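You operate a simulated robot arm through the tools that you are given. There is no shell and no other tool.

You are at the controls of a simulated robot arm. One attempt, no reset.

Task
Put things in order on the counter. At the end: the vial (marked "ROSE") from the counter is on the white dish; the yellow dropper stands on top of the ribbon spool; the blue packet (marked "IRIS") stands on top of the green sleeve; the small black-ringed beaker is on the cream wrapped box (marked "CEDAR"); whatever was shut is shut again. Leave all else as you found it, and nothing knocked over. Set down upright: small black-ringed beaker.

The check looks at the end state, three seconds after you hand in, the way a careful person would. Anything else that was tipped, shoved, dropped, spilled or broken makes it a failure.

Robot
A 5-joint arm with a two-finger parallel gripper, fixed in place. Base frame: the origin is at the foot of the arm, x ahead of it, y to its left, z up; the work surface is at about z = 0. Units: mm, rad, N and s.
With the tool pointing down near the work surface it reaches from about 260 to 600 mm from the base axis. Its first joint turns from -1.152 to 1.152 rad. The tool tilts only in the upright plane through the base axis and itself; it spins freely about its own axis. Payload 1.57 kg.
The tool frame sits at the grasp point between the pads (the TCP): z along the fingers, y along the line on which they close. The tips reach 30 mm beyond it. Largest opening 80 mm; finger width 17, thickness 12; the body of the gripper, 40 by 82 mm, starts 80 mm behind the TCP.
Orientation is that of the tool frame in the base frame, as a unit quaternion [x, y, z, w]. With the fingers straight down and closing along the base's y, the tool's x points along the base's -x, its y along +y and its z along -z.

Tools
- The arm moves only by the tool arm_command. Its argument "targets" is a list of rows, each a list of 3 entries, a list of its own where there are three numbers: the shift along the base's x, y, z in mm, then the turn, a rotation vector about the base's x, y, z in rad, then the finger opening in mm, from 0 to 80. In form: [[[tx, ty, tz], [wx, wy, wz], jaw], ...]. A call has 1 to 20 rows; each row is the pose to reach, as a shift and turn from the pose commanded when the call began. Rows are played at 5 a second. More than 50 mm and 0.15 rad between two rows, or a gripper value outside its range, and nothing of the call is played. A pose out of reach is approached as far as the arm can. The call stops where the force on the tool passes 40 N (or 10 N more than at its start, if that is more) or the arm is blocked; 0.2 s more then pass. The fingers move at their own pace (about 153 mm/s each) and stop on an object; they squeeze with about 20 N. The grip force told is the motor's: it shows also when the fingers shut on nothing. Time passes only in rows, and 0.2 s behind the last, so rows that repeat a pose let the fingers close. It gives the time, the measured TCP pose, the force on the tool (base axes), the opening and the grip force at its end, in the units of the frame above (readings bear some noise), with the torque about the TCP (base axes, N m) and any sound that the robot's microphone picked up.
- Cameras (640 x 400 px; columns grow to the right, rows downward): "scene" is fixed at [43.5, 397.5, 528.9]; the picture's right is [-0.71, -0.71, 0.00], its down [-0.35, 0.35, -0.87] and it looks along [0.61, -0.61, -0.50] (base axes); focal length 214 px, centre (320, 200). "wrist" rides on the gripper at [72, -7, -122] in the tool frame; the picture's right is [0.09, 1.00, 0.00], its down [-0.84, 0.08, -0.54] and it looks along [-0.54, 0.05, 0.84] (tool axes); focal length 238 px, centre (320, 200). There is no depth. A picture from a camera that has moved, and an enlarged one, comes with that camera's place and axes in the base frame and with its lens.
- grab_frame(camera): a new picture of that camera. It takes no simulated time.
- inspect(camera, box): a new picture of the part [left, top, right, bottom] of that camera's present view, enlarged. It takes no simulated time.
- finish_job(): hands the job in; it is judged then, once.

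Places have to be worked out from the pictures, the camera data and where the tool is seen. Open the gripper and draw the arm clear of the work before you hand the job in, unless the task says otherwise.

The tools are called after "Call:" as name(argument=value, ...) on one line, values as JSON. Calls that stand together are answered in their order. arm_command: Moves the arm, as the interface text tells. Its arguments: {"type":"object","properties":{"targets":{"type":"array"}},"required":["targets"]} The other tools are called the same way: grab_frame (camera) takes a picture; inspect (camera, box) takes an enlarged picture of a part of a camera's view; finish_job () hands the job in.

At the start:

```text
time_s: 0.0
tcp_pos: [401.0, -172.2, 342.2]
tcp_rot: [0.0, 1.0, 0.0, 0.0]
ft_force: [-0.3, -0.1, -0.1]
ft_torque: [0.01, -0.02, -0.01]
grip_width: 79.8
grasp_force: 0.1
```

scene: 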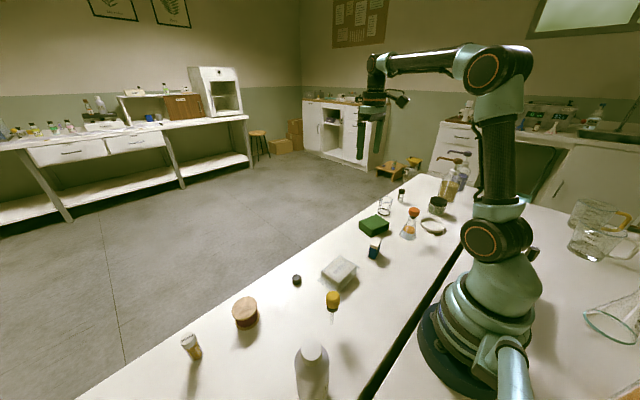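
wrist: 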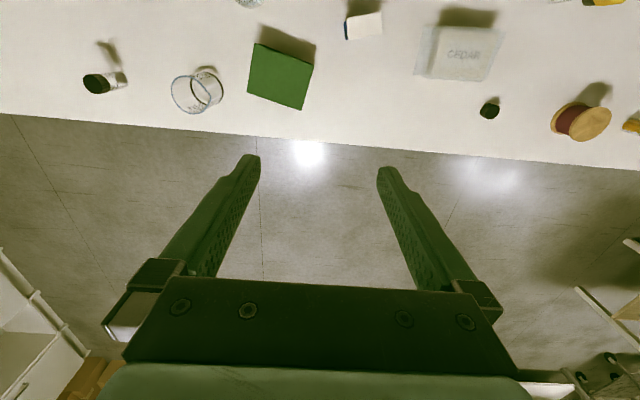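

I start by looking closely at the scene camera's view of the counter in enlarged parts, to identify each object.

Call:
inspect(camera="scene", box=[340, 160, 500, 260])

Call:
inspect(camera="scene", box=[160, 240, 400, 390])

Call:
inspect(camera="wrist", box=[0, 0, 320, 200])

Call:
inspect(camera="wrist", box=[320, 0, 640, 200])

```text
4.00 times, centred on (420, 210) of scene
camera zoom: at [43.5, 397.5, 528.9], right [-0.71, -0.71, 0.0], down [-0.35, 0.35, -0.87], along [0.61, -0.61, -0.5], focal length 858 px, centre (-80, 160)
```

zoom: 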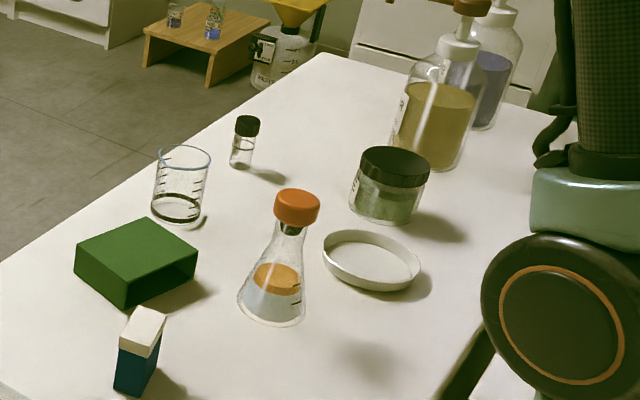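

```text
2.67 times, centred on (280, 315) of scene
camera zoom: at [43.5, 397.5, 528.9], right [-0.71, -0.71, 0.0], down [-0.35, 0.35, -0.87], along [0.61, -0.61, -0.5], focal length 572 px, centre (427, -107)
```

zoom: 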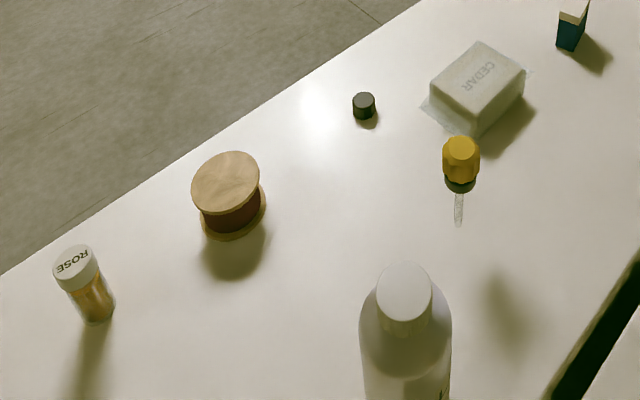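

```text
2.00 times, centred on (160, 100) of wrist
camera zoom: at [329.2, -178.4, 464.6], right [-0.09, 1.0, 0.0], down [0.84, 0.08, 0.54], along [0.54, 0.05, -0.84], focal length 477 px, centre (640, 400)
```

zoom: 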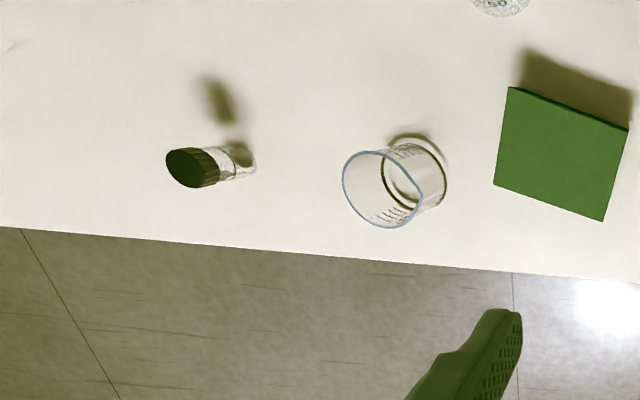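

```text
2.00 times, centred on (480, 100) of wrist
camera zoom: at [329.2, -178.4, 464.6], right [-0.09, 1.0, 0.0], down [0.84, 0.08, 0.54], along [0.54, 0.05, -0.84], focal length 477 px, centre (0, 400)
```

zoom: 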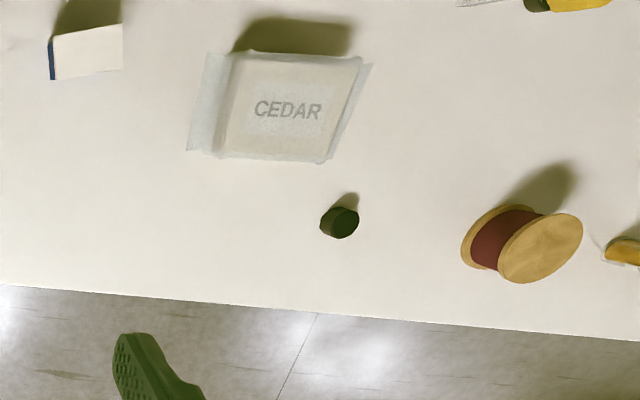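

The pictures show ROSE vial, spool, cedar box, dropper and a small black cap on the left, and packet, green sleeve, beaker, flask and dish on the right. I move the arm high over to the left side to get a closer wrist view there.

Call:
arm_command(targets=[[[-12, 40, 0], [0, 0, 0], 80], [[-25, 80, 0], [0, 0, 0], 80], [[-38, 120, 0], [0, 0, 0], 80], [[-50, 160, 0], [0, 0, 0], 80], [[-63, 200, 0], [0, 0, 0], 80], [[-76, 240, 0], [0, 0, 0], 80], [[-88, 280, 0], [0, 0, 0], 80], [[-101, 322, 0], [0, 0, 0], 80], [[-101, 322, 0], [0, 0, 0], 80]])

```text
time_s: 2.0
tcp_pos: [301.6, 151.1, 341.0]
tcp_rot: [0.0, 1.0, 0.001, 0.0]
ft_force: [0.8, 0.5, -0.1]
ft_torque: [0.01, 0.01, 0.01]
grip_width: 80.1
grasp_force: 0.1
```

The arm is now at about (301, 151, 341). I take the wrist view and enlarged parts of it.

Call:
grab_frame(camera="wrist")

Call:
inspect(camera="wrist", box=[300, 0, 620, 200])

Call:
inspect(camera="wrist", box=[0, 0, 320, 200])

Call:
inspect(camera="scene", box=[290, 250, 390, 330])

```text
taken
camera wrist: at [229.0, 144.6, 463.6], right [-0.09, 1.0, 0.0], down [0.84, 0.08, 0.54], along [0.54, 0.05, -0.84], focal length 238 px, centre (320, 200)
```

wrist: 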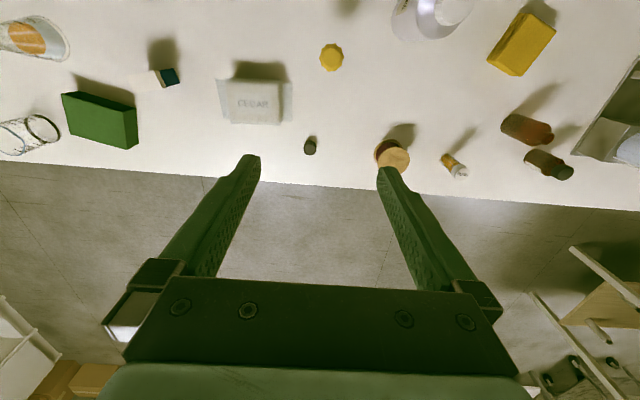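

```text
2.00 times, centred on (460, 100) of wrist
camera zoom: at [229.0, 144.6, 463.6], right [-0.09, 1.0, 0.0], down [0.84, 0.08, 0.54], along [0.54, 0.05, -0.84], focal length 477 px, centre (40, 400)
```

zoom: 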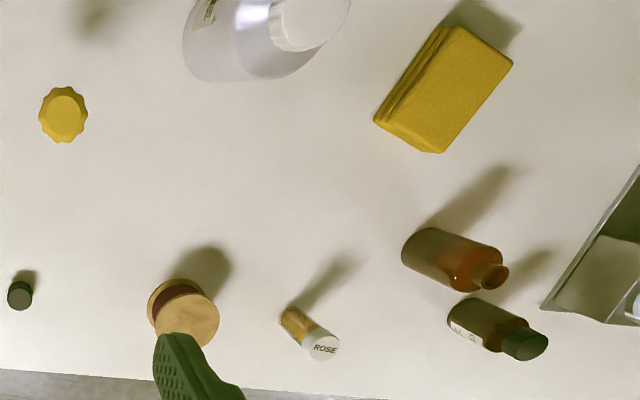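

```text
2.00 times, centred on (160, 100) of wrist
camera zoom: at [229.0, 144.6, 463.6], right [-0.09, 1.0, 0.0], down [0.84, 0.08, 0.54], along [0.54, 0.05, -0.84], focal length 477 px, centre (640, 400)
```

zoom: 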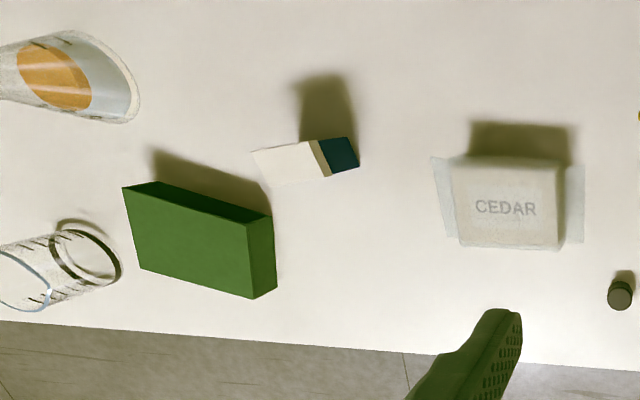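

```text
5.00 times, centred on (340, 290) of scene
camera zoom: at [43.5, 397.5, 528.9], right [-0.71, -0.71, 0.0], down [-0.35, 0.35, -0.87], along [0.61, -0.61, -0.5], focal length 1072 px, centre (220, -250)
```

zoom: 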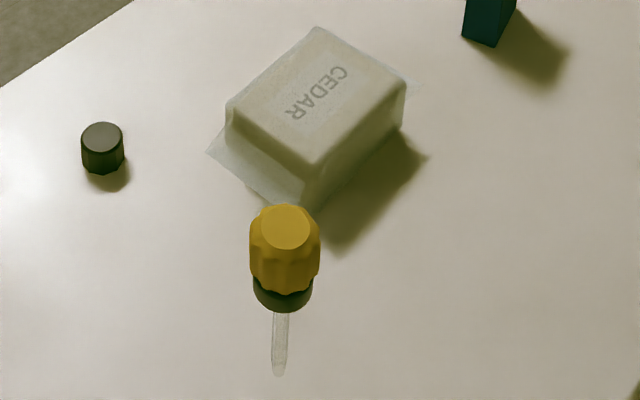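

The dropper stands upright on its glass tip near (238,162), its bulb spanning roughly z 51–109. The spool is near (394,300) and the ROSE vial near (400,423). I move lower and further left for a closer view of the vial and spool.

Call:
arm_command(targets=[[[0, 45, -15], [0, 0, 0], 80], [[0, 90, -30], [0, 0, 0], 80], [[0, 135, -45], [0, 0, 0], 80], [[0, 180, -60], [0, 0, 0], 80], [[0, 200, -80], [0, 0, 0], 80], [[0, 200, -80], [0, 0, 0], 80]])

Call:
grab_frame(camera="wrist")

Call:
inspect(camera="wrist", box=[200, 40, 520, 240])

Call:
inspect(camera="scene", box=[160, 280, 280, 370])

```text
time_s: 3.4
tcp_pos: [299.5, 348.6, 262.9]
tcp_rot: [0.0, 1.0, 0.0, 0.0]
ft_force: [-0.3, 0.7, 0.2]
ft_torque: [-0.01, -0.04, -0.03]
grip_width: 80.2
grasp_force: 0.0
```

```text
taken
camera wrist: at [227.5, 341.6, 384.2], right [-0.09, 1.0, 0.0], down [0.84, 0.08, 0.54], along [0.54, 0.05, -0.84], focal length 238 px, centre (320, 200)
```

wrist: 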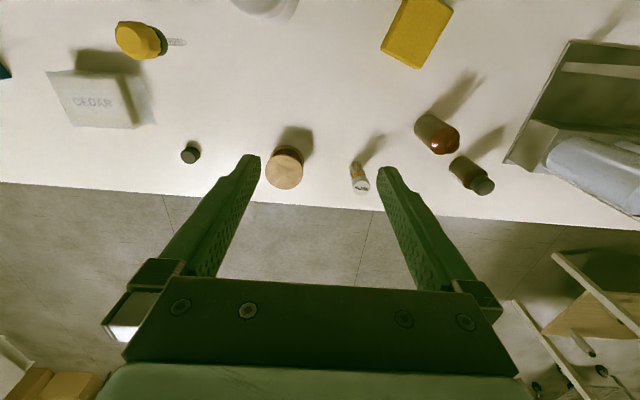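

```text
2.00 times, centred on (360, 140) of wrist
camera zoom: at [227.5, 341.6, 384.2], right [-0.09, 1.0, 0.0], down [0.84, 0.08, 0.54], along [0.54, 0.05, -0.84], focal length 477 px, centre (240, 320)
```

zoom: 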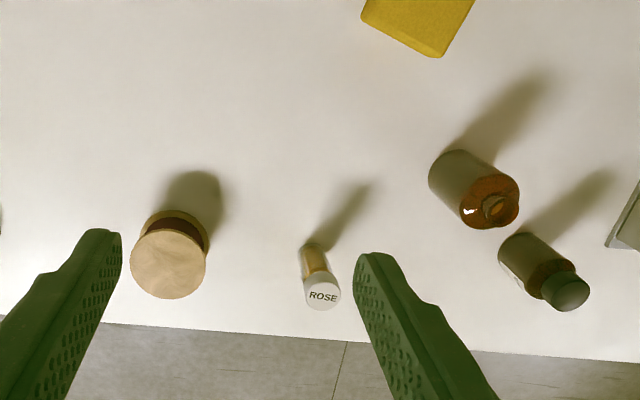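

```text
4.44 times, centred on (220, 325) of scene
camera zoom: at [43.5, 397.5, 528.9], right [-0.71, -0.71, 0.0], down [-0.35, 0.35, -0.87], along [0.61, -0.61, -0.5], focal length 953 px, centre (764, -356)
```

zoom: 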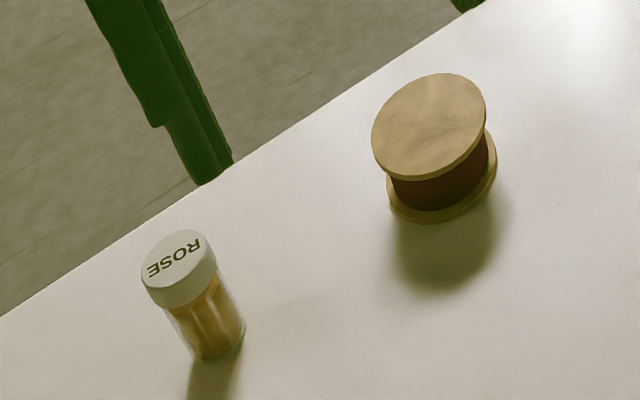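

I enlarge more for accurate pixel positions of the vial and the spool in both cameras.

Call:
inspect(camera="scene", box=[170, 325, 218, 370])

Call:
inspect(camera="wrist", box=[320, 140, 400, 200])

Call:
inspect(camera="scene", box=[220, 285, 276, 335])

Call:
inspect(camera="wrist", box=[240, 130, 330, 200])

```text
8.89 times, centred on (194, 348) of scene
camera zoom: at [43.5, 397.5, 528.9], right [-0.71, -0.71, 0.0], down [-0.35, 0.35, -0.87], along [0.61, -0.61, -0.5], focal length 1906 px, centre (1440, -1111)
```

zoom: 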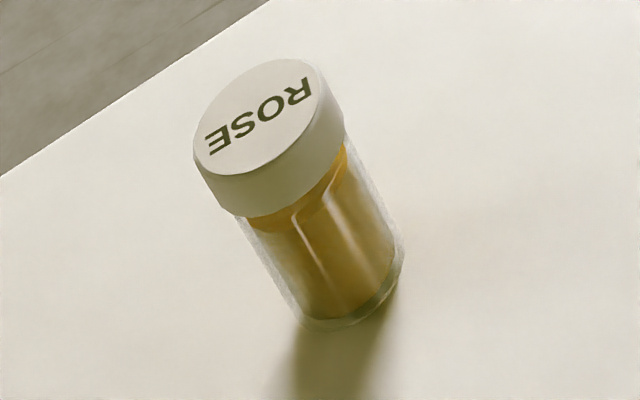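

```text
6.67 times, centred on (360, 170) of wrist
camera zoom: at [227.5, 341.6, 384.2], right [-0.09, 1.0, 0.0], down [0.84, 0.08, 0.54], along [0.54, 0.05, -0.84], focal length 1589 px, centre (53, 400)
```

zoom: 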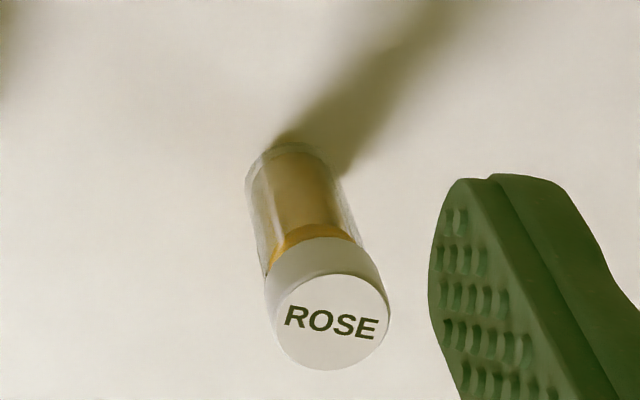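

```text
8.00 times, centred on (248, 310) of scene
camera zoom: at [43.5, 397.5, 528.9], right [-0.71, -0.71, 0.0], down [-0.35, 0.35, -0.87], along [0.61, -0.61, -0.5], focal length 1716 px, centre (896, -680)
```

zoom: 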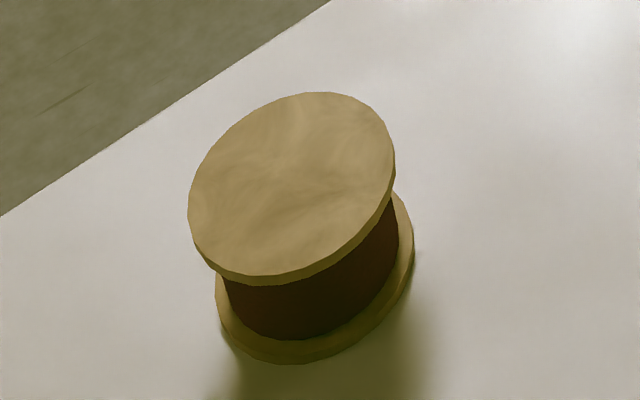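

```text
5.71 times, centred on (285, 165) of wrist
camera zoom: at [227.5, 341.6, 384.2], right [-0.09, 1.0, 0.0], down [0.84, 0.08, 0.54], along [0.54, 0.05, -0.84], focal length 1362 px, centre (520, 400)
```

zoom: 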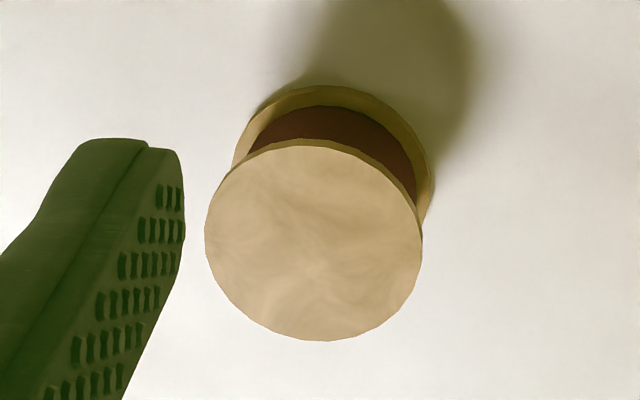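

Vial: cap about 26 mm wide, top at z≈63, axis near (402,422). The spool's top disc is about 61 mm wide at (400,301), z≈40. I move over the vial to z=150 and check the alignment.

Call:
arm_command(targets=[[[35, 25, -30], [0, 0, 0], 80], [[70, 50, -60], [0, 0, 0], 80], [[102, 72, -85], [0, 0, 0], 80], [[102, 72, -120], [0, 0, 0], 80], [[102, 72, -120], [0, 0, 0], 80]])

Call:
grab_frame(camera="wrist")

Call:
inspect(camera="scene", box=[100, 260, 260, 380])

```text
refused: row 1 steps farther than a row can; nothing moved
```

```text
taken
camera wrist: at [227.5, 341.6, 384.2], right [-0.09, 1.0, 0.0], down [0.84, 0.08, 0.54], along [0.54, 0.05, -0.84], focal length 238 px, centre (320, 200)
```

wrist: 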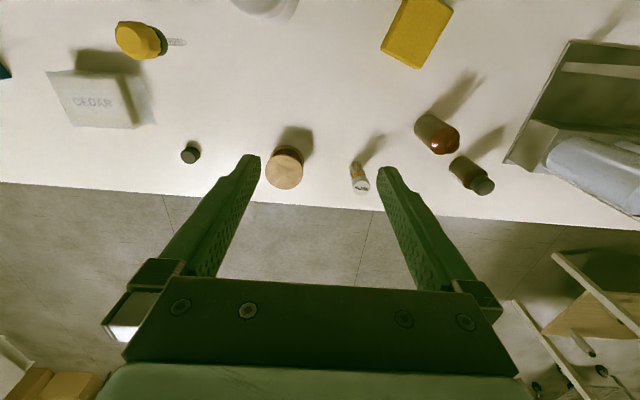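

```text
3.33 times, centred on (180, 320) of scene
camera zoom: at [43.5, 397.5, 528.9], right [-0.71, -0.71, 0.0], down [-0.35, 0.35, -0.87], along [0.61, -0.61, -0.5], focal length 715 px, centre (787, -200)
```

zoom: 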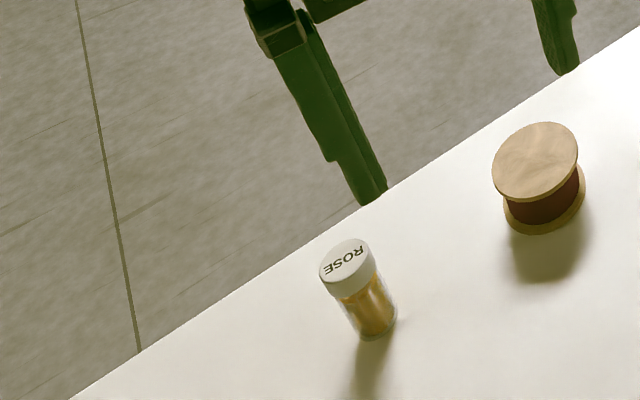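

The first step was over 50 mm, so nothing moved. I repeat the approach with smaller rows.

Call:
arm_command(targets=[[[25, 18, -25], [0, 0, 0], 80], [[50, 36, -50], [0, 0, 0], 80], [[76, 54, -75], [0, 0, 0], 80], [[102, 72, -95], [0, 0, 0], 80], [[102, 72, -120], [0, 0, 0], 80], [[102, 72, -120], [0, 0, 0], 80]])

Call:
grab_frame(camera="wrist")

Call:
inspect(camera="scene", box=[100, 260, 260, 380])

```text
time_s: 4.8
tcp_pos: [401.1, 422.0, 143.2]
tcp_rot: [0.001, 1.0, 0.0, 0.0]
ft_force: [0.3, -0.5, 0.3]
ft_torque: [-0.01, 0.03, 0.0]
grip_width: 80.2
grasp_force: 0.0
```

```text
taken
camera wrist: at [329.5, 415.6, 266.0], right [-0.09, 1.0, 0.0], down [0.84, 0.08, 0.54], along [0.54, 0.05, -0.84], focal length 238 px, centre (320, 200)
```

wrist: 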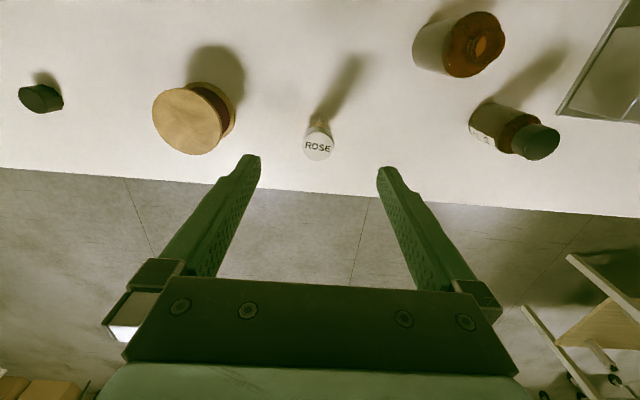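

```text
3.33 times, centred on (180, 320) of scene
camera zoom: at [43.5, 397.5, 528.9], right [-0.71, -0.71, 0.0], down [-0.35, 0.35, -0.87], along [0.61, -0.61, -0.5], focal length 715 px, centre (787, -200)
```

zoom: 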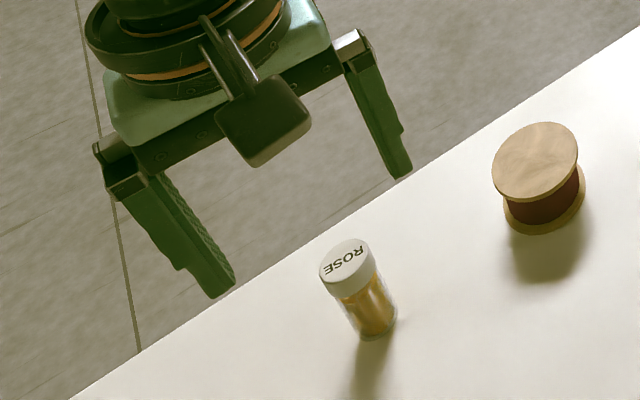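

I check the cap's place relative to the tool axis in an enlarged wrist view.

Call:
inspect(camera="wrist", box=[280, 100, 360, 170])

```text
5.71 times, centred on (320, 135) of wrist
camera zoom: at [329.5, 415.6, 266.0], right [-0.09, 1.0, 0.0], down [0.84, 0.08, 0.54], along [0.54, 0.05, -0.84], focal length 1362 px, centre (320, 571)
```

zoom: 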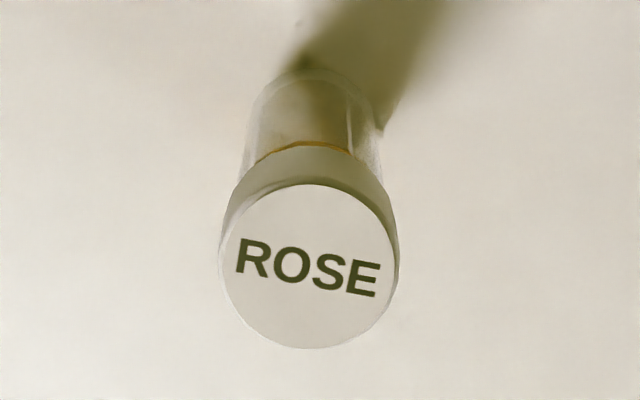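

The cap's centre works out at about (405, 421). I shift +3 in x, −1 in y, descend so that the TCP is at z≈50, and close on the cap.

Call:
arm_command(targets=[[[3, -1, -20], [0, 0, 0], 80], [[3, -1, -45], [0, 0, 0], 80], [[3, -1, -70], [0, 0, 0], 80], [[3, -1, -85], [0, 0, 0], 80], [[3, -1, -92], [0, 0, 0], 80], [[3, -1, -92], [0, 0, 0], 80]])

Call:
grab_frame(camera="wrist")

Call:
inspect(camera="scene", box=[140, 280, 260, 370])

```text
time_s: 6.2
tcp_pos: [405.1, 417.1, 49.4]
tcp_rot: [0.0, 1.0, 0.0, 0.0]
ft_force: [0.9, 0.5, -0.1]
ft_torque: [-0.01, 0.02, -0.04]
grip_width: 80.1
grasp_force: 0.1
```

```text
taken
camera wrist: at [333.0, 411.5, 171.0], right [-0.09, 1.0, 0.0], down [0.84, 0.08, 0.54], along [0.54, 0.05, -0.84], focal length 238 px, centre (320, 200)
```

wrist: 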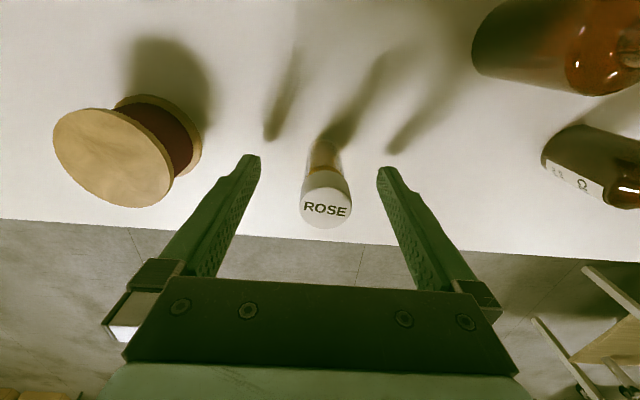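

```text
4.44 times, centred on (200, 325) of scene
camera zoom: at [43.5, 397.5, 528.9], right [-0.71, -0.71, 0.0], down [-0.35, 0.35, -0.87], along [0.61, -0.61, -0.5], focal length 953 px, centre (853, -356)
```

zoom: 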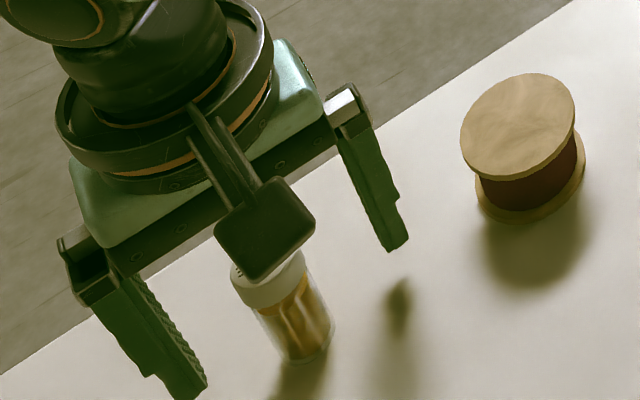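

The cap sits about 3 mm to +y of the tool axis, so I shift +2.5 in y and then close the fingers on it.

Call:
arm_command(targets=[[[0, 2.5, 0], [0, 0, 0], 80], [[0, 2.5, 0], [0, 0, 0], 60], [[0, 2.5, 0], [0, 0, 0], 40], [[0, 2.5, 0], [0, 0, 0], 20], [[0, 2.5, 0], [0, 0, 0], 15], [[0, 2.5, 0], [0, 0, 0], 15]])

Call:
grab_frame(camera="wrist")

```text
time_s: 7.6
tcp_pos: [404.8, 421.4, 49.6]
tcp_rot: [0.0, 1.0, -0.001, 0.001]
ft_force: [0.0, 0.4, -0.4]
ft_torque: [-0.01, -0.01, -0.02]
grip_width: 25.5
grasp_force: 19.9
```

```text
taken
camera wrist: at [333.2, 415.3, 171.3], right [-0.09, 1.0, 0.0], down [0.84, 0.08, 0.54], along [0.54, 0.05, -0.84], focal length 238 px, centre (320, 200)
```

wrist: 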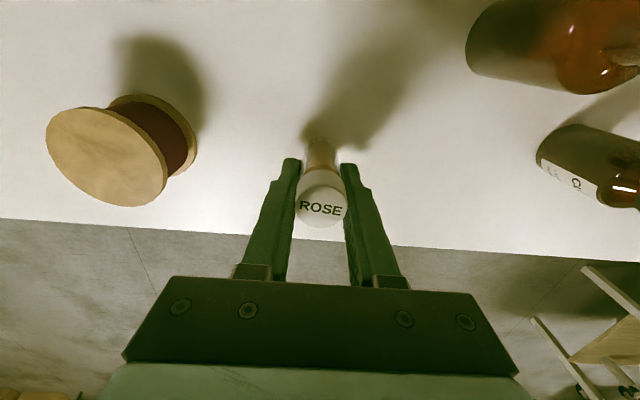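

The vial is gripped at 25.5 mm with about 20 N. I lift it straight up, then begin carrying it toward the right side at height.

Call:
arm_command(targets=[[[0, 0, 10], [0, 0, 0], 15], [[0, 0, 35], [0, 0, 0], 15], [[0, 0, 75], [0, 0, 0], 15], [[0, 0, 115], [0, 0, 0], 15], [[0, 0, 155], [0, 0, 0], 15], [[-5, -30, 180], [0, 0, 0], 15], [[-13, -68, 190], [0, 0, 0], 15], [[-22, -106, 200], [0, 0, 0], 15], [[-31, -146, 200], [0, 0, 0], 15], [[-40, -186, 200], [0, 0, 0], 15], [[-49, -226, 200], [0, 0, 0], 15], [[-58, -266, 200], [0, 0, 0], 15], [[-67, -306, 200], [0, 0, 0], 15], [[-76, -346, 200], [0, 0, 0], 15], [[-85, -386, 200], [0, 0, 0], 15], [[-94, -426, 200], [0, 0, 0], 15], [[-94, -426, 200], [0, 0, 0], 15]])

Call:
grab_frame(camera="wrist")

Call:
grab_frame(camera="scene")

```text
time_s: 11.2
tcp_pos: [306.7, -2.8, 250.2]
tcp_rot: [-0.001, 1.0, 0.0, 0.0]
ft_force: [-0.1, -0.4, -0.5]
ft_torque: [-0.01, -0.04, 0.0]
grip_width: 25.2
grasp_force: 19.6
```

```text
taken
camera wrist: at [235.9, -8.7, 373.3], right [-0.09, 1.0, 0.0], down [0.84, 0.08, 0.54], along [0.54, 0.05, -0.84], focal length 238 px, centre (320, 200)
```

wrist: 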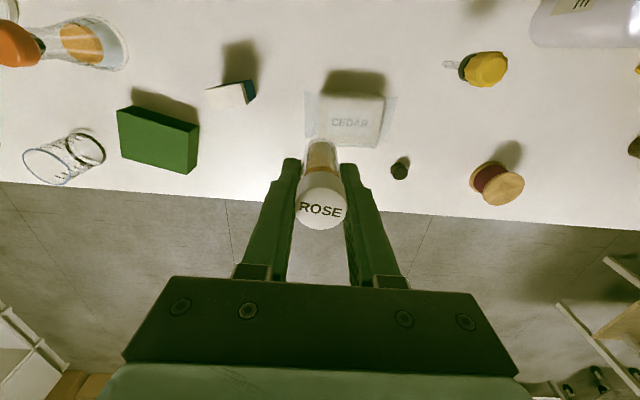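

```text
taken
```

scene: 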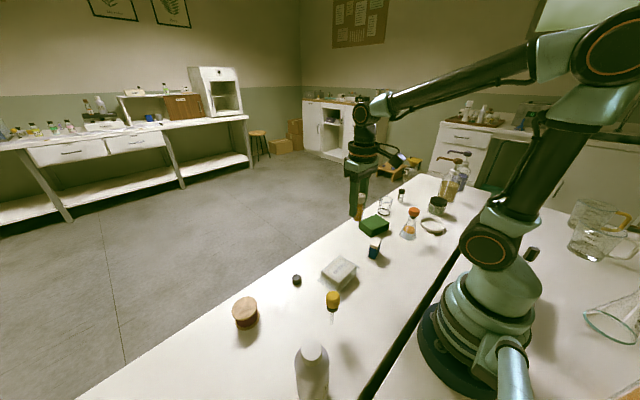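

The vial is held firmly. I carry it on toward the dish side and stop at about (230,-350,250) to look at the dish.

Call:
arm_command(targets=[[[-9, -39, 0], [0, 0, 0], 15], [[-18, -78, 0], [0, 0, 0], 15], [[-27, -117, 0], [0, 0, 0], 15], [[-36, -156, 0], [0, 0, 0], 15], [[-45, -195, 0], [0, 0, 0], 15], [[-54, -234, 0], [0, 0, 0], 15], [[-63, -273, 0], [0, 0, 0], 15], [[-72, -312, 0], [0, 0, 0], 15], [[-81, -347, 0], [0, 0, 0], 15], [[-81, -347, 0], [0, 0, 0], 15]])

Call:
grab_frame(camera="wrist")

Call:
inspect(camera="wrist", box=[180, 40, 340, 140])

Call:
inspect(camera="scene", box=[400, 180, 480, 250])

```text
time_s: 13.4
tcp_pos: [231.1, -348.4, 253.2]
tcp_rot: [-0.001, 1.0, 0.0, 0.0]
ft_force: [0.0, -0.3, -0.2]
ft_torque: [0.0, 0.0, 0.0]
grip_width: 25.4
grasp_force: 20.3
```

```text
taken
camera wrist: at [159.2, -355.2, 375.9], right [-0.09, 1.0, 0.0], down [0.84, 0.08, 0.54], along [0.54, 0.05, -0.84], focal length 238 px, centre (320, 200)
```

wrist: 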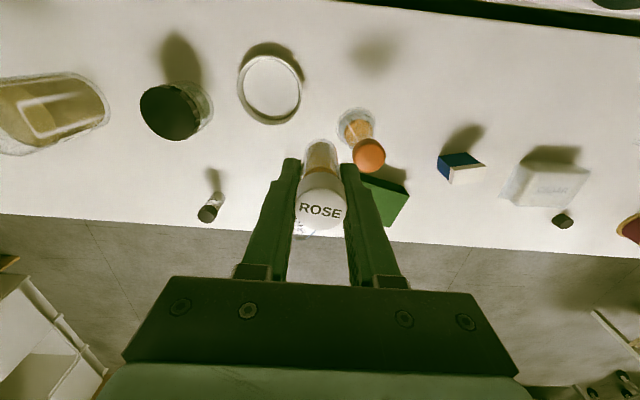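

```text
4.00 times, centred on (260, 90) of wrist
camera zoom: at [159.2, -355.2, 375.9], right [-0.09, 1.0, 0.0], down [0.84, 0.08, 0.54], along [0.54, 0.05, -0.84], focal length 953 px, centre (560, 640)
```

zoom: 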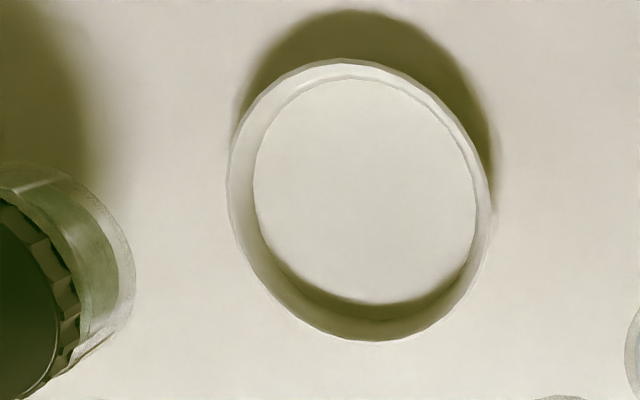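

```text
5.71 times, centred on (440, 215) of scene
camera zoom: at [43.5, 397.5, 528.9], right [-0.71, -0.71, 0.0], down [-0.35, 0.35, -0.87], along [0.61, -0.61, -0.5], focal length 1226 px, centre (-366, 114)
```

zoom: 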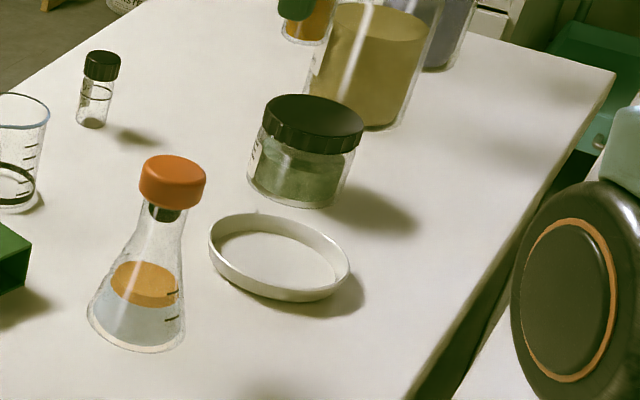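

The dish's floor is centred at about (217,-420), inner width about 80 mm. I move the vial over it and go down to about z=75, then check.

Call:
arm_command(targets=[[[-7, -36, 0], [0, 0, 0], 15], [[-14, -71, 0], [0, 0, 0], 15], [[-14, -71, -40], [0, 0, 0], 15], [[-14, -71, -80], [0, 0, 0], 15], [[-14, -71, -120], [0, 0, 0], 15], [[-14, -71, -150], [0, 0, 0], 15], [[-14, -71, -170], [0, 0, 0], 15], [[-14, -71, -175], [0, 0, 0], 15], [[-14, -71, -175], [0, 0, 0], 15]])

Call:
grab_frame(camera="wrist")

Call:
inspect(camera="scene", box=[390, 160, 490, 250])

```text
time_s: 15.4
tcp_pos: [215.2, -421.5, 74.9]
tcp_rot: [0.0, 1.0, 0.001, 0.0]
ft_force: [0.2, 0.7, 0.0]
ft_torque: [0.01, -0.01, 0.03]
grip_width: 25.2
grasp_force: 19.6
```

```text
taken
camera wrist: at [143.4, -427.2, 197.7], right [-0.09, 1.0, 0.0], down [0.84, 0.08, 0.54], along [0.54, 0.05, -0.84], focal length 238 px, centre (320, 200)
```

wrist: 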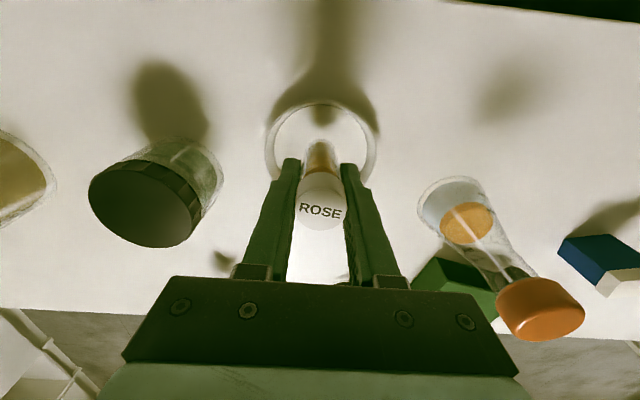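

```text
4.44 times, centred on (440, 205) of scene
camera zoom: at [43.5, 397.5, 528.9], right [-0.71, -0.71, 0.0], down [-0.35, 0.35, -0.87], along [0.61, -0.61, -0.5], focal length 953 px, centre (-213, 178)
```

zoom: 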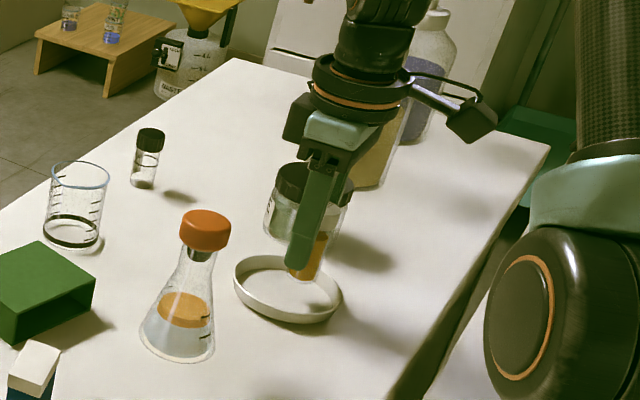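

The vial hangs centred over the dish about 25 mm up. I lower it slowly.

Call:
arm_command(targets=[[[0, 0, -6], [0, 0, 0], 15], [[0, 0, -12], [0, 0, 0], 15], [[0, 0, -16], [0, 0, 0], 15], [[0, 0, -17], [0, 0, 0], 15], [[0, 0, -17], [0, 0, 0], 15]])

Call:
inspect(camera="scene", box=[430, 205, 470, 230])

Call:
inspect(camera="wrist", box=[260, 80, 380, 180])

```text
time_s: 16.6
tcp_pos: [215.6, -421.4, 57.8]
tcp_rot: [-0.001, 1.0, 0.0, 0.0]
ft_force: [-0.6, -0.3, -0.1]
ft_torque: [0.0, -0.03, 0.01]
grip_width: 25.3
grasp_force: 19.6
```

```text
16.00 times, centred on (450, 218) of scene
camera zoom: at [43.5, 397.5, 528.9], right [-0.71, -0.71, 0.0], down [-0.35, 0.35, -0.87], along [0.61, -0.61, -0.5], focal length 3432 px, centre (-1760, -80)
```

zoom: 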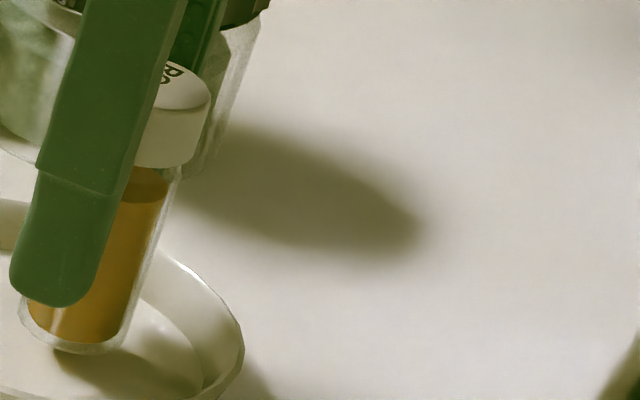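

```text
4.00 times, centred on (320, 130) of wrist
camera zoom: at [144.6, -427.9, 180.9], right [-0.09, 1.0, 0.0], down [0.84, 0.08, 0.54], along [0.54, 0.05, -0.84], focal length 953 px, centre (320, 480)
```

zoom: 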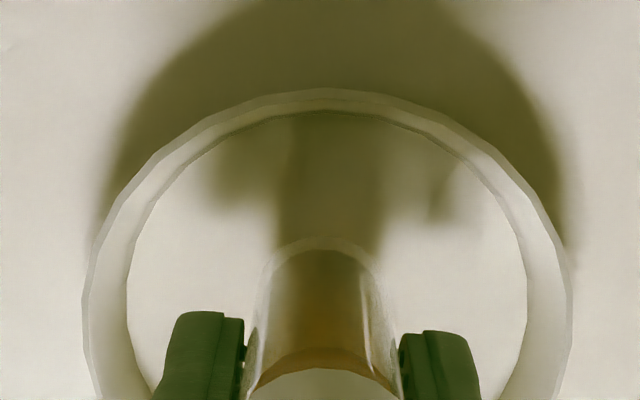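

No contact yet at TCP z≈58. I go down in 1 mm rows, watching the force.

Call:
arm_command(targets=[[[0, 0, -1], [0, 0, 0], 15], [[0, 0, -2], [0, 0, 0], 15], [[0, 0, -3], [0, 0, 0], 15], [[0, 0, -3], [0, 0, 0], 15]])

Call:
arm_command(targets=[[[0, 0, -0.7], [0, 0, 0], 15], [[0, 0, -1.2], [0, 0, 0], 15], [[0, 0, -1.2], [0, 0, 0], 15]])

```text
time_s: 17.6
tcp_pos: [215.6, -421.3, 53.8]
tcp_rot: [0.0, 1.0, 0.0, 0.0]
ft_force: [1.1, -0.4, -0.3]
ft_torque: [0.01, -0.01, 0.0]
grip_width: 25.4
grasp_force: 20.0
```

```text
time_s: 18.4
tcp_pos: [216.3, -419.4, 52.6]
tcp_rot: [0.0, 1.0, -0.001, -0.001]
ft_force: [0.7, 0.7, -0.6]
ft_torque: [0.03, -0.05, 0.0]
grip_width: 25.3
grasp_force: 20.2
```

Still no contact force at z≈52.6. I keep lowering gently.

Call:
arm_command(targets=[[[0, 0, -0.5], [0, 0, 0], 15], [[0, 0, -1], [0, 0, 0], 15], [[0, 0, -1], [0, 0, 0], 15]])

Call:
inspect(camera="scene", box=[425, 205, 465, 230])

```text
time_s: 19.2
tcp_pos: [216.5, -419.1, 53.2]
tcp_rot: [0.0, 1.0, 0.0, 0.0]
ft_force: [-0.6, 0.9, 5.6]
ft_torque: [0.03, 0.05, 0.01]
grip_width: 24.9
grasp_force: 20.6
```

```text
16.00 times, centred on (445, 218) of scene
camera zoom: at [43.5, 397.5, 528.9], right [-0.71, -0.71, 0.0], down [-0.35, 0.35, -0.87], along [0.61, -0.61, -0.5], focal length 3432 px, centre (-1680, -80)
```

zoom: 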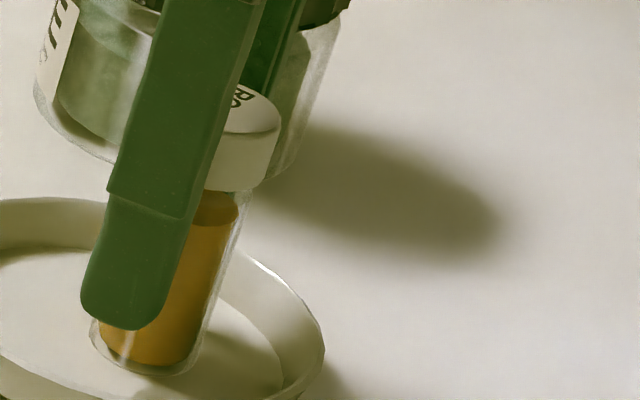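

Contact: Fz is 5.6 N with the vial on the dish floor. I open the fingers moderately and rise straight up.

Call:
arm_command(targets=[[[0, 0, 0.3], [0, 0, 0], 28], [[0, 0, 0.3], [0, 0, 0], 36], [[0, 0, 0.3], [0, 0, 0], 44], [[0, 0, 0.3], [0, 0, 0], 44], [[0, 0, 20], [0, 0, 0], 44], [[0, 0, 55], [0, 0, 0], 44], [[0, 0, 95], [0, 0, 0], 44], [[0, 0, 135], [0, 0, 0], 44], [[0, 0, 175], [0, 0, 0], 44], [[0, 0, 200], [0, 0, 0], 44]])

Call:
grab_frame(camera="wrist")

Call:
inspect(camera="scene", box=[380, 170, 480, 250])

```text
time_s: 21.4
tcp_pos: [216.1, -419.4, 251.3]
tcp_rot: [0.0, 1.0, -0.001, 0.0]
ft_force: [0.6, -0.1, 0.4]
ft_torque: [0.0, 0.0, -0.02]
grip_width: 44.0
grasp_force: 0.0
```

```text
taken
camera wrist: at [145.0, -426.1, 373.8], right [-0.09, 1.0, 0.0], down [0.84, 0.08, 0.54], along [0.54, 0.05, -0.84], focal length 238 px, centre (320, 200)
```

wrist: 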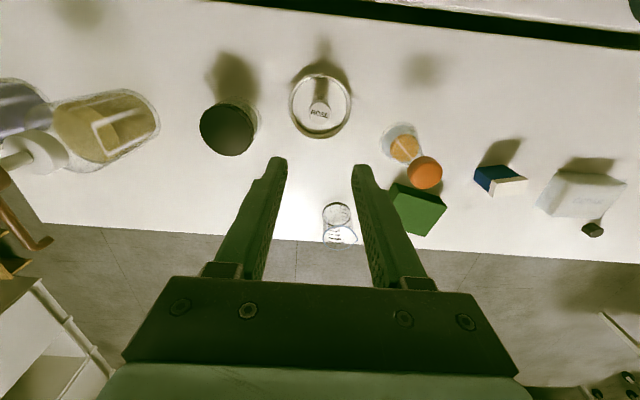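

```text
5.00 times, centred on (430, 210) of scene
camera zoom: at [43.5, 397.5, 528.9], right [-0.71, -0.71, 0.0], down [-0.35, 0.35, -0.87], along [0.61, -0.61, -0.5], focal length 1072 px, centre (-230, 150)
```

zoom: 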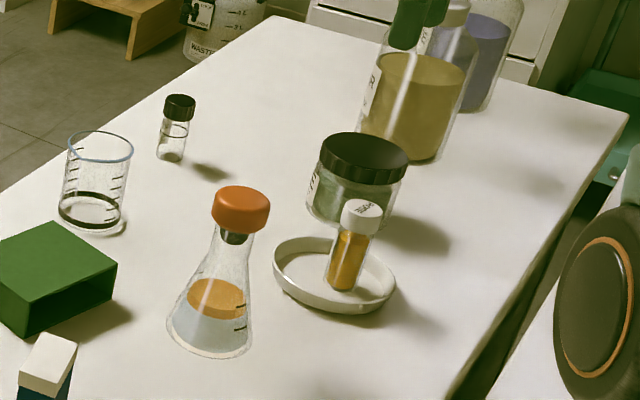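

The ROSE vial stands in the dish. Next I move to look down on the packet, sleeve, and cedar box from about (290,-205,250).

Call:
arm_command(targets=[[[13, 36, 0], [0, 0, 0], 60], [[26, 72, 0], [0, 0, 0], 80], [[39, 108, 0], [0, 0, 0], 80], [[52, 144, 0], [0, 0, 0], 80], [[65, 180, 0], [0, 0, 0], 80], [[74, 214, 0], [0, 0, 0], 80], [[74, 214, 0], [0, 0, 0], 80]])

Call:
grab_frame(camera="wrist")

Call:
inspect(camera="wrist", box=[270, 60, 430, 160])

Call:
inspect(camera="wrist", box=[150, 80, 310, 230])

Call:
inspect(camera="scene", box=[345, 205, 405, 265])

```text
time_s: 23.0
tcp_pos: [291.1, -207.4, 253.9]
tcp_rot: [0.0, 1.0, 0.0, 0.0]
ft_force: [-0.4, -0.2, -0.9]
ft_torque: [0.0, 0.0, -0.01]
grip_width: 79.9
grasp_force: 0.0
```

```text
taken
camera wrist: at [219.6, -212.5, 376.3], right [-0.09, 1.0, 0.0], down [0.84, 0.08, 0.54], along [0.54, 0.05, -0.84], focal length 238 px, centre (320, 200)
```

wrist: 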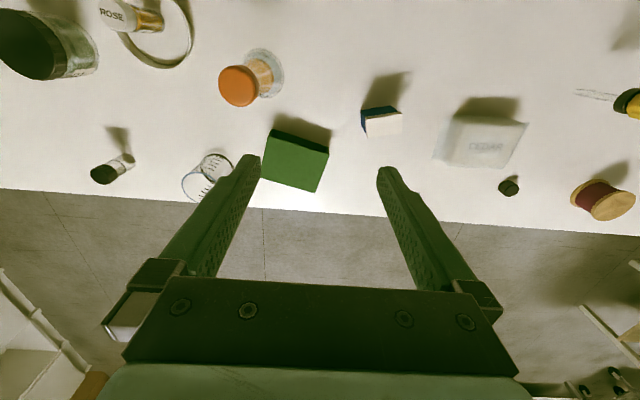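

```text
4.00 times, centred on (350, 110) of wrist
camera zoom: at [219.6, -212.5, 376.3], right [-0.09, 1.0, 0.0], down [0.84, 0.08, 0.54], along [0.54, 0.05, -0.84], focal length 953 px, centre (200, 560)
```

zoom: 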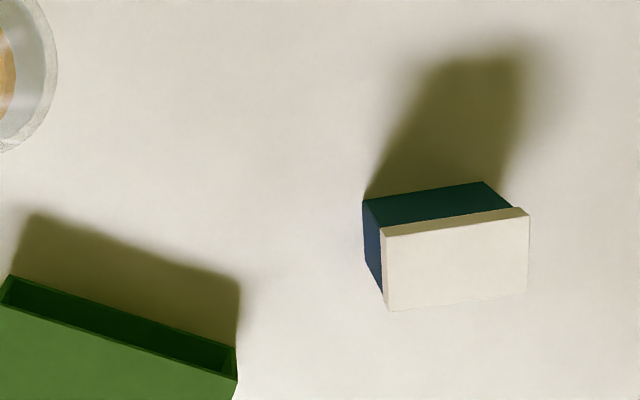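

```text
2.67 times, centred on (230, 155) of wrist
camera zoom: at [219.6, -212.5, 376.3], right [-0.09, 1.0, 0.0], down [0.84, 0.08, 0.54], along [0.54, 0.05, -0.84], focal length 636 px, centre (560, 320)
```

zoom: 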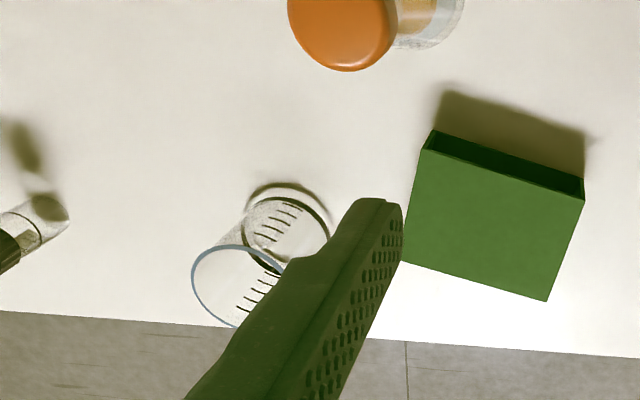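

```text
6.67 times, centred on (375, 235) of scene
camera zoom: at [43.5, 397.5, 528.9], right [-0.71, -0.71, 0.0], down [-0.35, 0.35, -0.87], along [0.61, -0.61, -0.5], focal length 1430 px, centre (-47, -33)
```

zoom: 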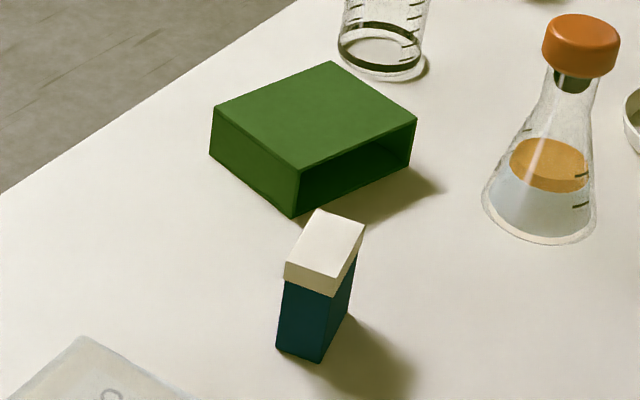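

Packet: lid centre near (301,-119), top z≈55, 46×25 mm with its long side turned +0.234 rad from y. Sleeve top: 91×73 mm centred near (383,-238) at z≈33, its long side turned −0.223 rad from y. I move over the packet with the tool spun +0.234.

Call:
arm_command(targets=[[[3, 25, -20], [0, 0, 0.06], 80], [[6, 50, -45], [0, 0, 0.12], 80], [[9, 72, -75], [0, 0, 0.18], 80], [[11, 88, -110], [0, 0, 0.234], 80], [[11, 88, -140], [0, 0, 0.234], 80], [[11, 88, -140], [0, 0, 0.234], 80]])

Call:
grab_frame(camera="wrist")

Call:
inspect(camera="wrist", box=[250, 110, 390, 200])

```text
time_s: 24.4
tcp_pos: [300.5, -120.0, 111.6]
tcp_rot: [-0.117, 0.993, -0.001, 0.0]
ft_force: [0.0, 0.1, -0.5]
ft_torque: [-0.06, 0.02, 0.01]
grip_width: 80.2
grasp_force: 0.0
```

```text
taken
camera wrist: at [232.2, -142.2, 234.5], right [-0.32, 0.95, 0.0], down [0.8, 0.27, 0.54], along [0.51, 0.17, -0.84], focal length 238 px, centre (320, 200)
```

wrist: 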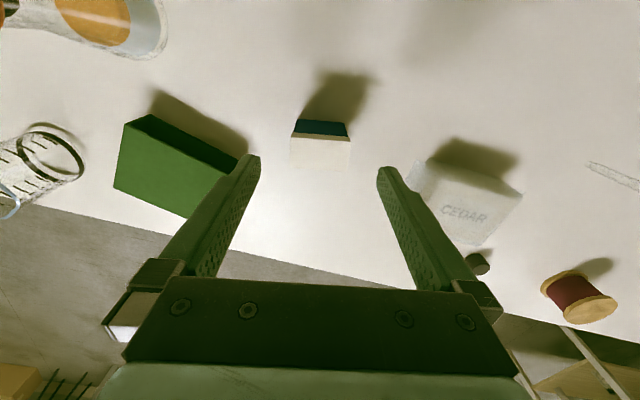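

```text
4.44 times, centred on (320, 155) of wrist
camera zoom: at [232.2, -142.2, 234.5], right [-0.32, 0.95, 0.0], down [0.8, 0.27, 0.54], along [0.51, 0.17, -0.84], focal length 1059 px, centre (320, 400)
```

zoom: 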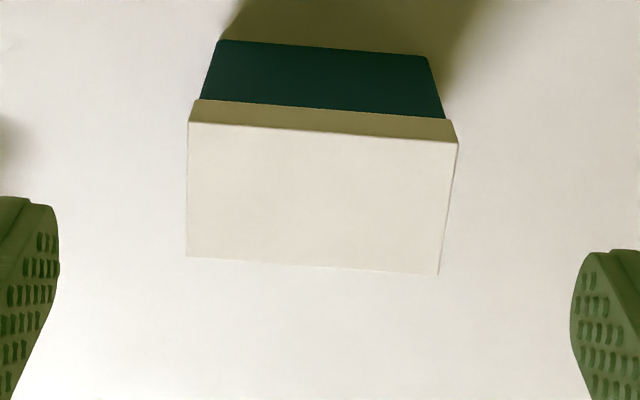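

The packet is centred and square to the fingers. I descend to TCP z≈44 and close on it.

Call:
arm_command(targets=[[[0.5, 0, -20], [0, 0, 0], 80], [[0.5, 0, -40], [0, 0, 0], 80], [[0.5, 0, -60], [0, 0, 0], 80], [[0.5, 0, -67], [0, 0, 0], 80], [[0.5, 0, -67], [0, 0, 0], 80], [[0.5, 0, -67], [0, 0, 0], 65], [[0.5, 0, -67], [0, 0, 0], 50], [[0.5, 0, -67], [0, 0, 0], 38], [[0.5, 0, -67], [0, 0, 0], 38]])

Call:
grab_frame(camera="wrist")

Call:
inspect(camera="scene", box=[340, 200, 420, 270])

```text
time_s: 26.4
tcp_pos: [302.2, -118.5, 46.5]
tcp_rot: [-0.118, 0.993, 0.0, 0.0]
ft_force: [-0.2, -0.6, 0.2]
ft_torque: [-0.01, -0.01, -0.01]
grip_width: 44.7
grasp_force: 19.7
```

```text
taken
camera wrist: at [233.9, -141.2, 169.5], right [-0.32, 0.95, 0.0], down [0.8, 0.27, 0.54], along [0.51, 0.17, -0.84], focal length 238 px, centre (320, 200)
```

wrist: 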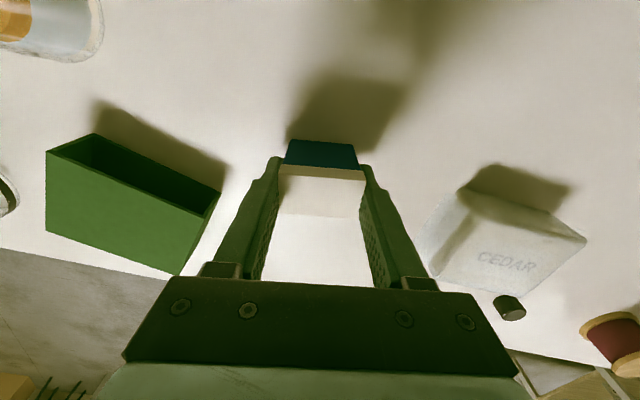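

```text
5.71 times, centred on (380, 235) of scene
camera zoom: at [43.5, 397.5, 528.9], right [-0.71, -0.71, 0.0], down [-0.35, 0.35, -0.87], along [0.61, -0.61, -0.5], focal length 1226 px, centre (-23, 0)
```

zoom: 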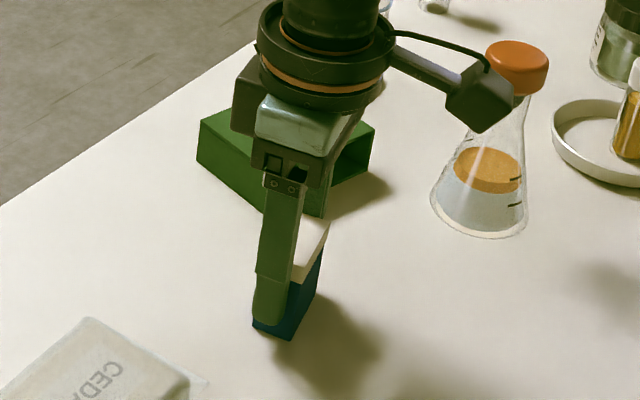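

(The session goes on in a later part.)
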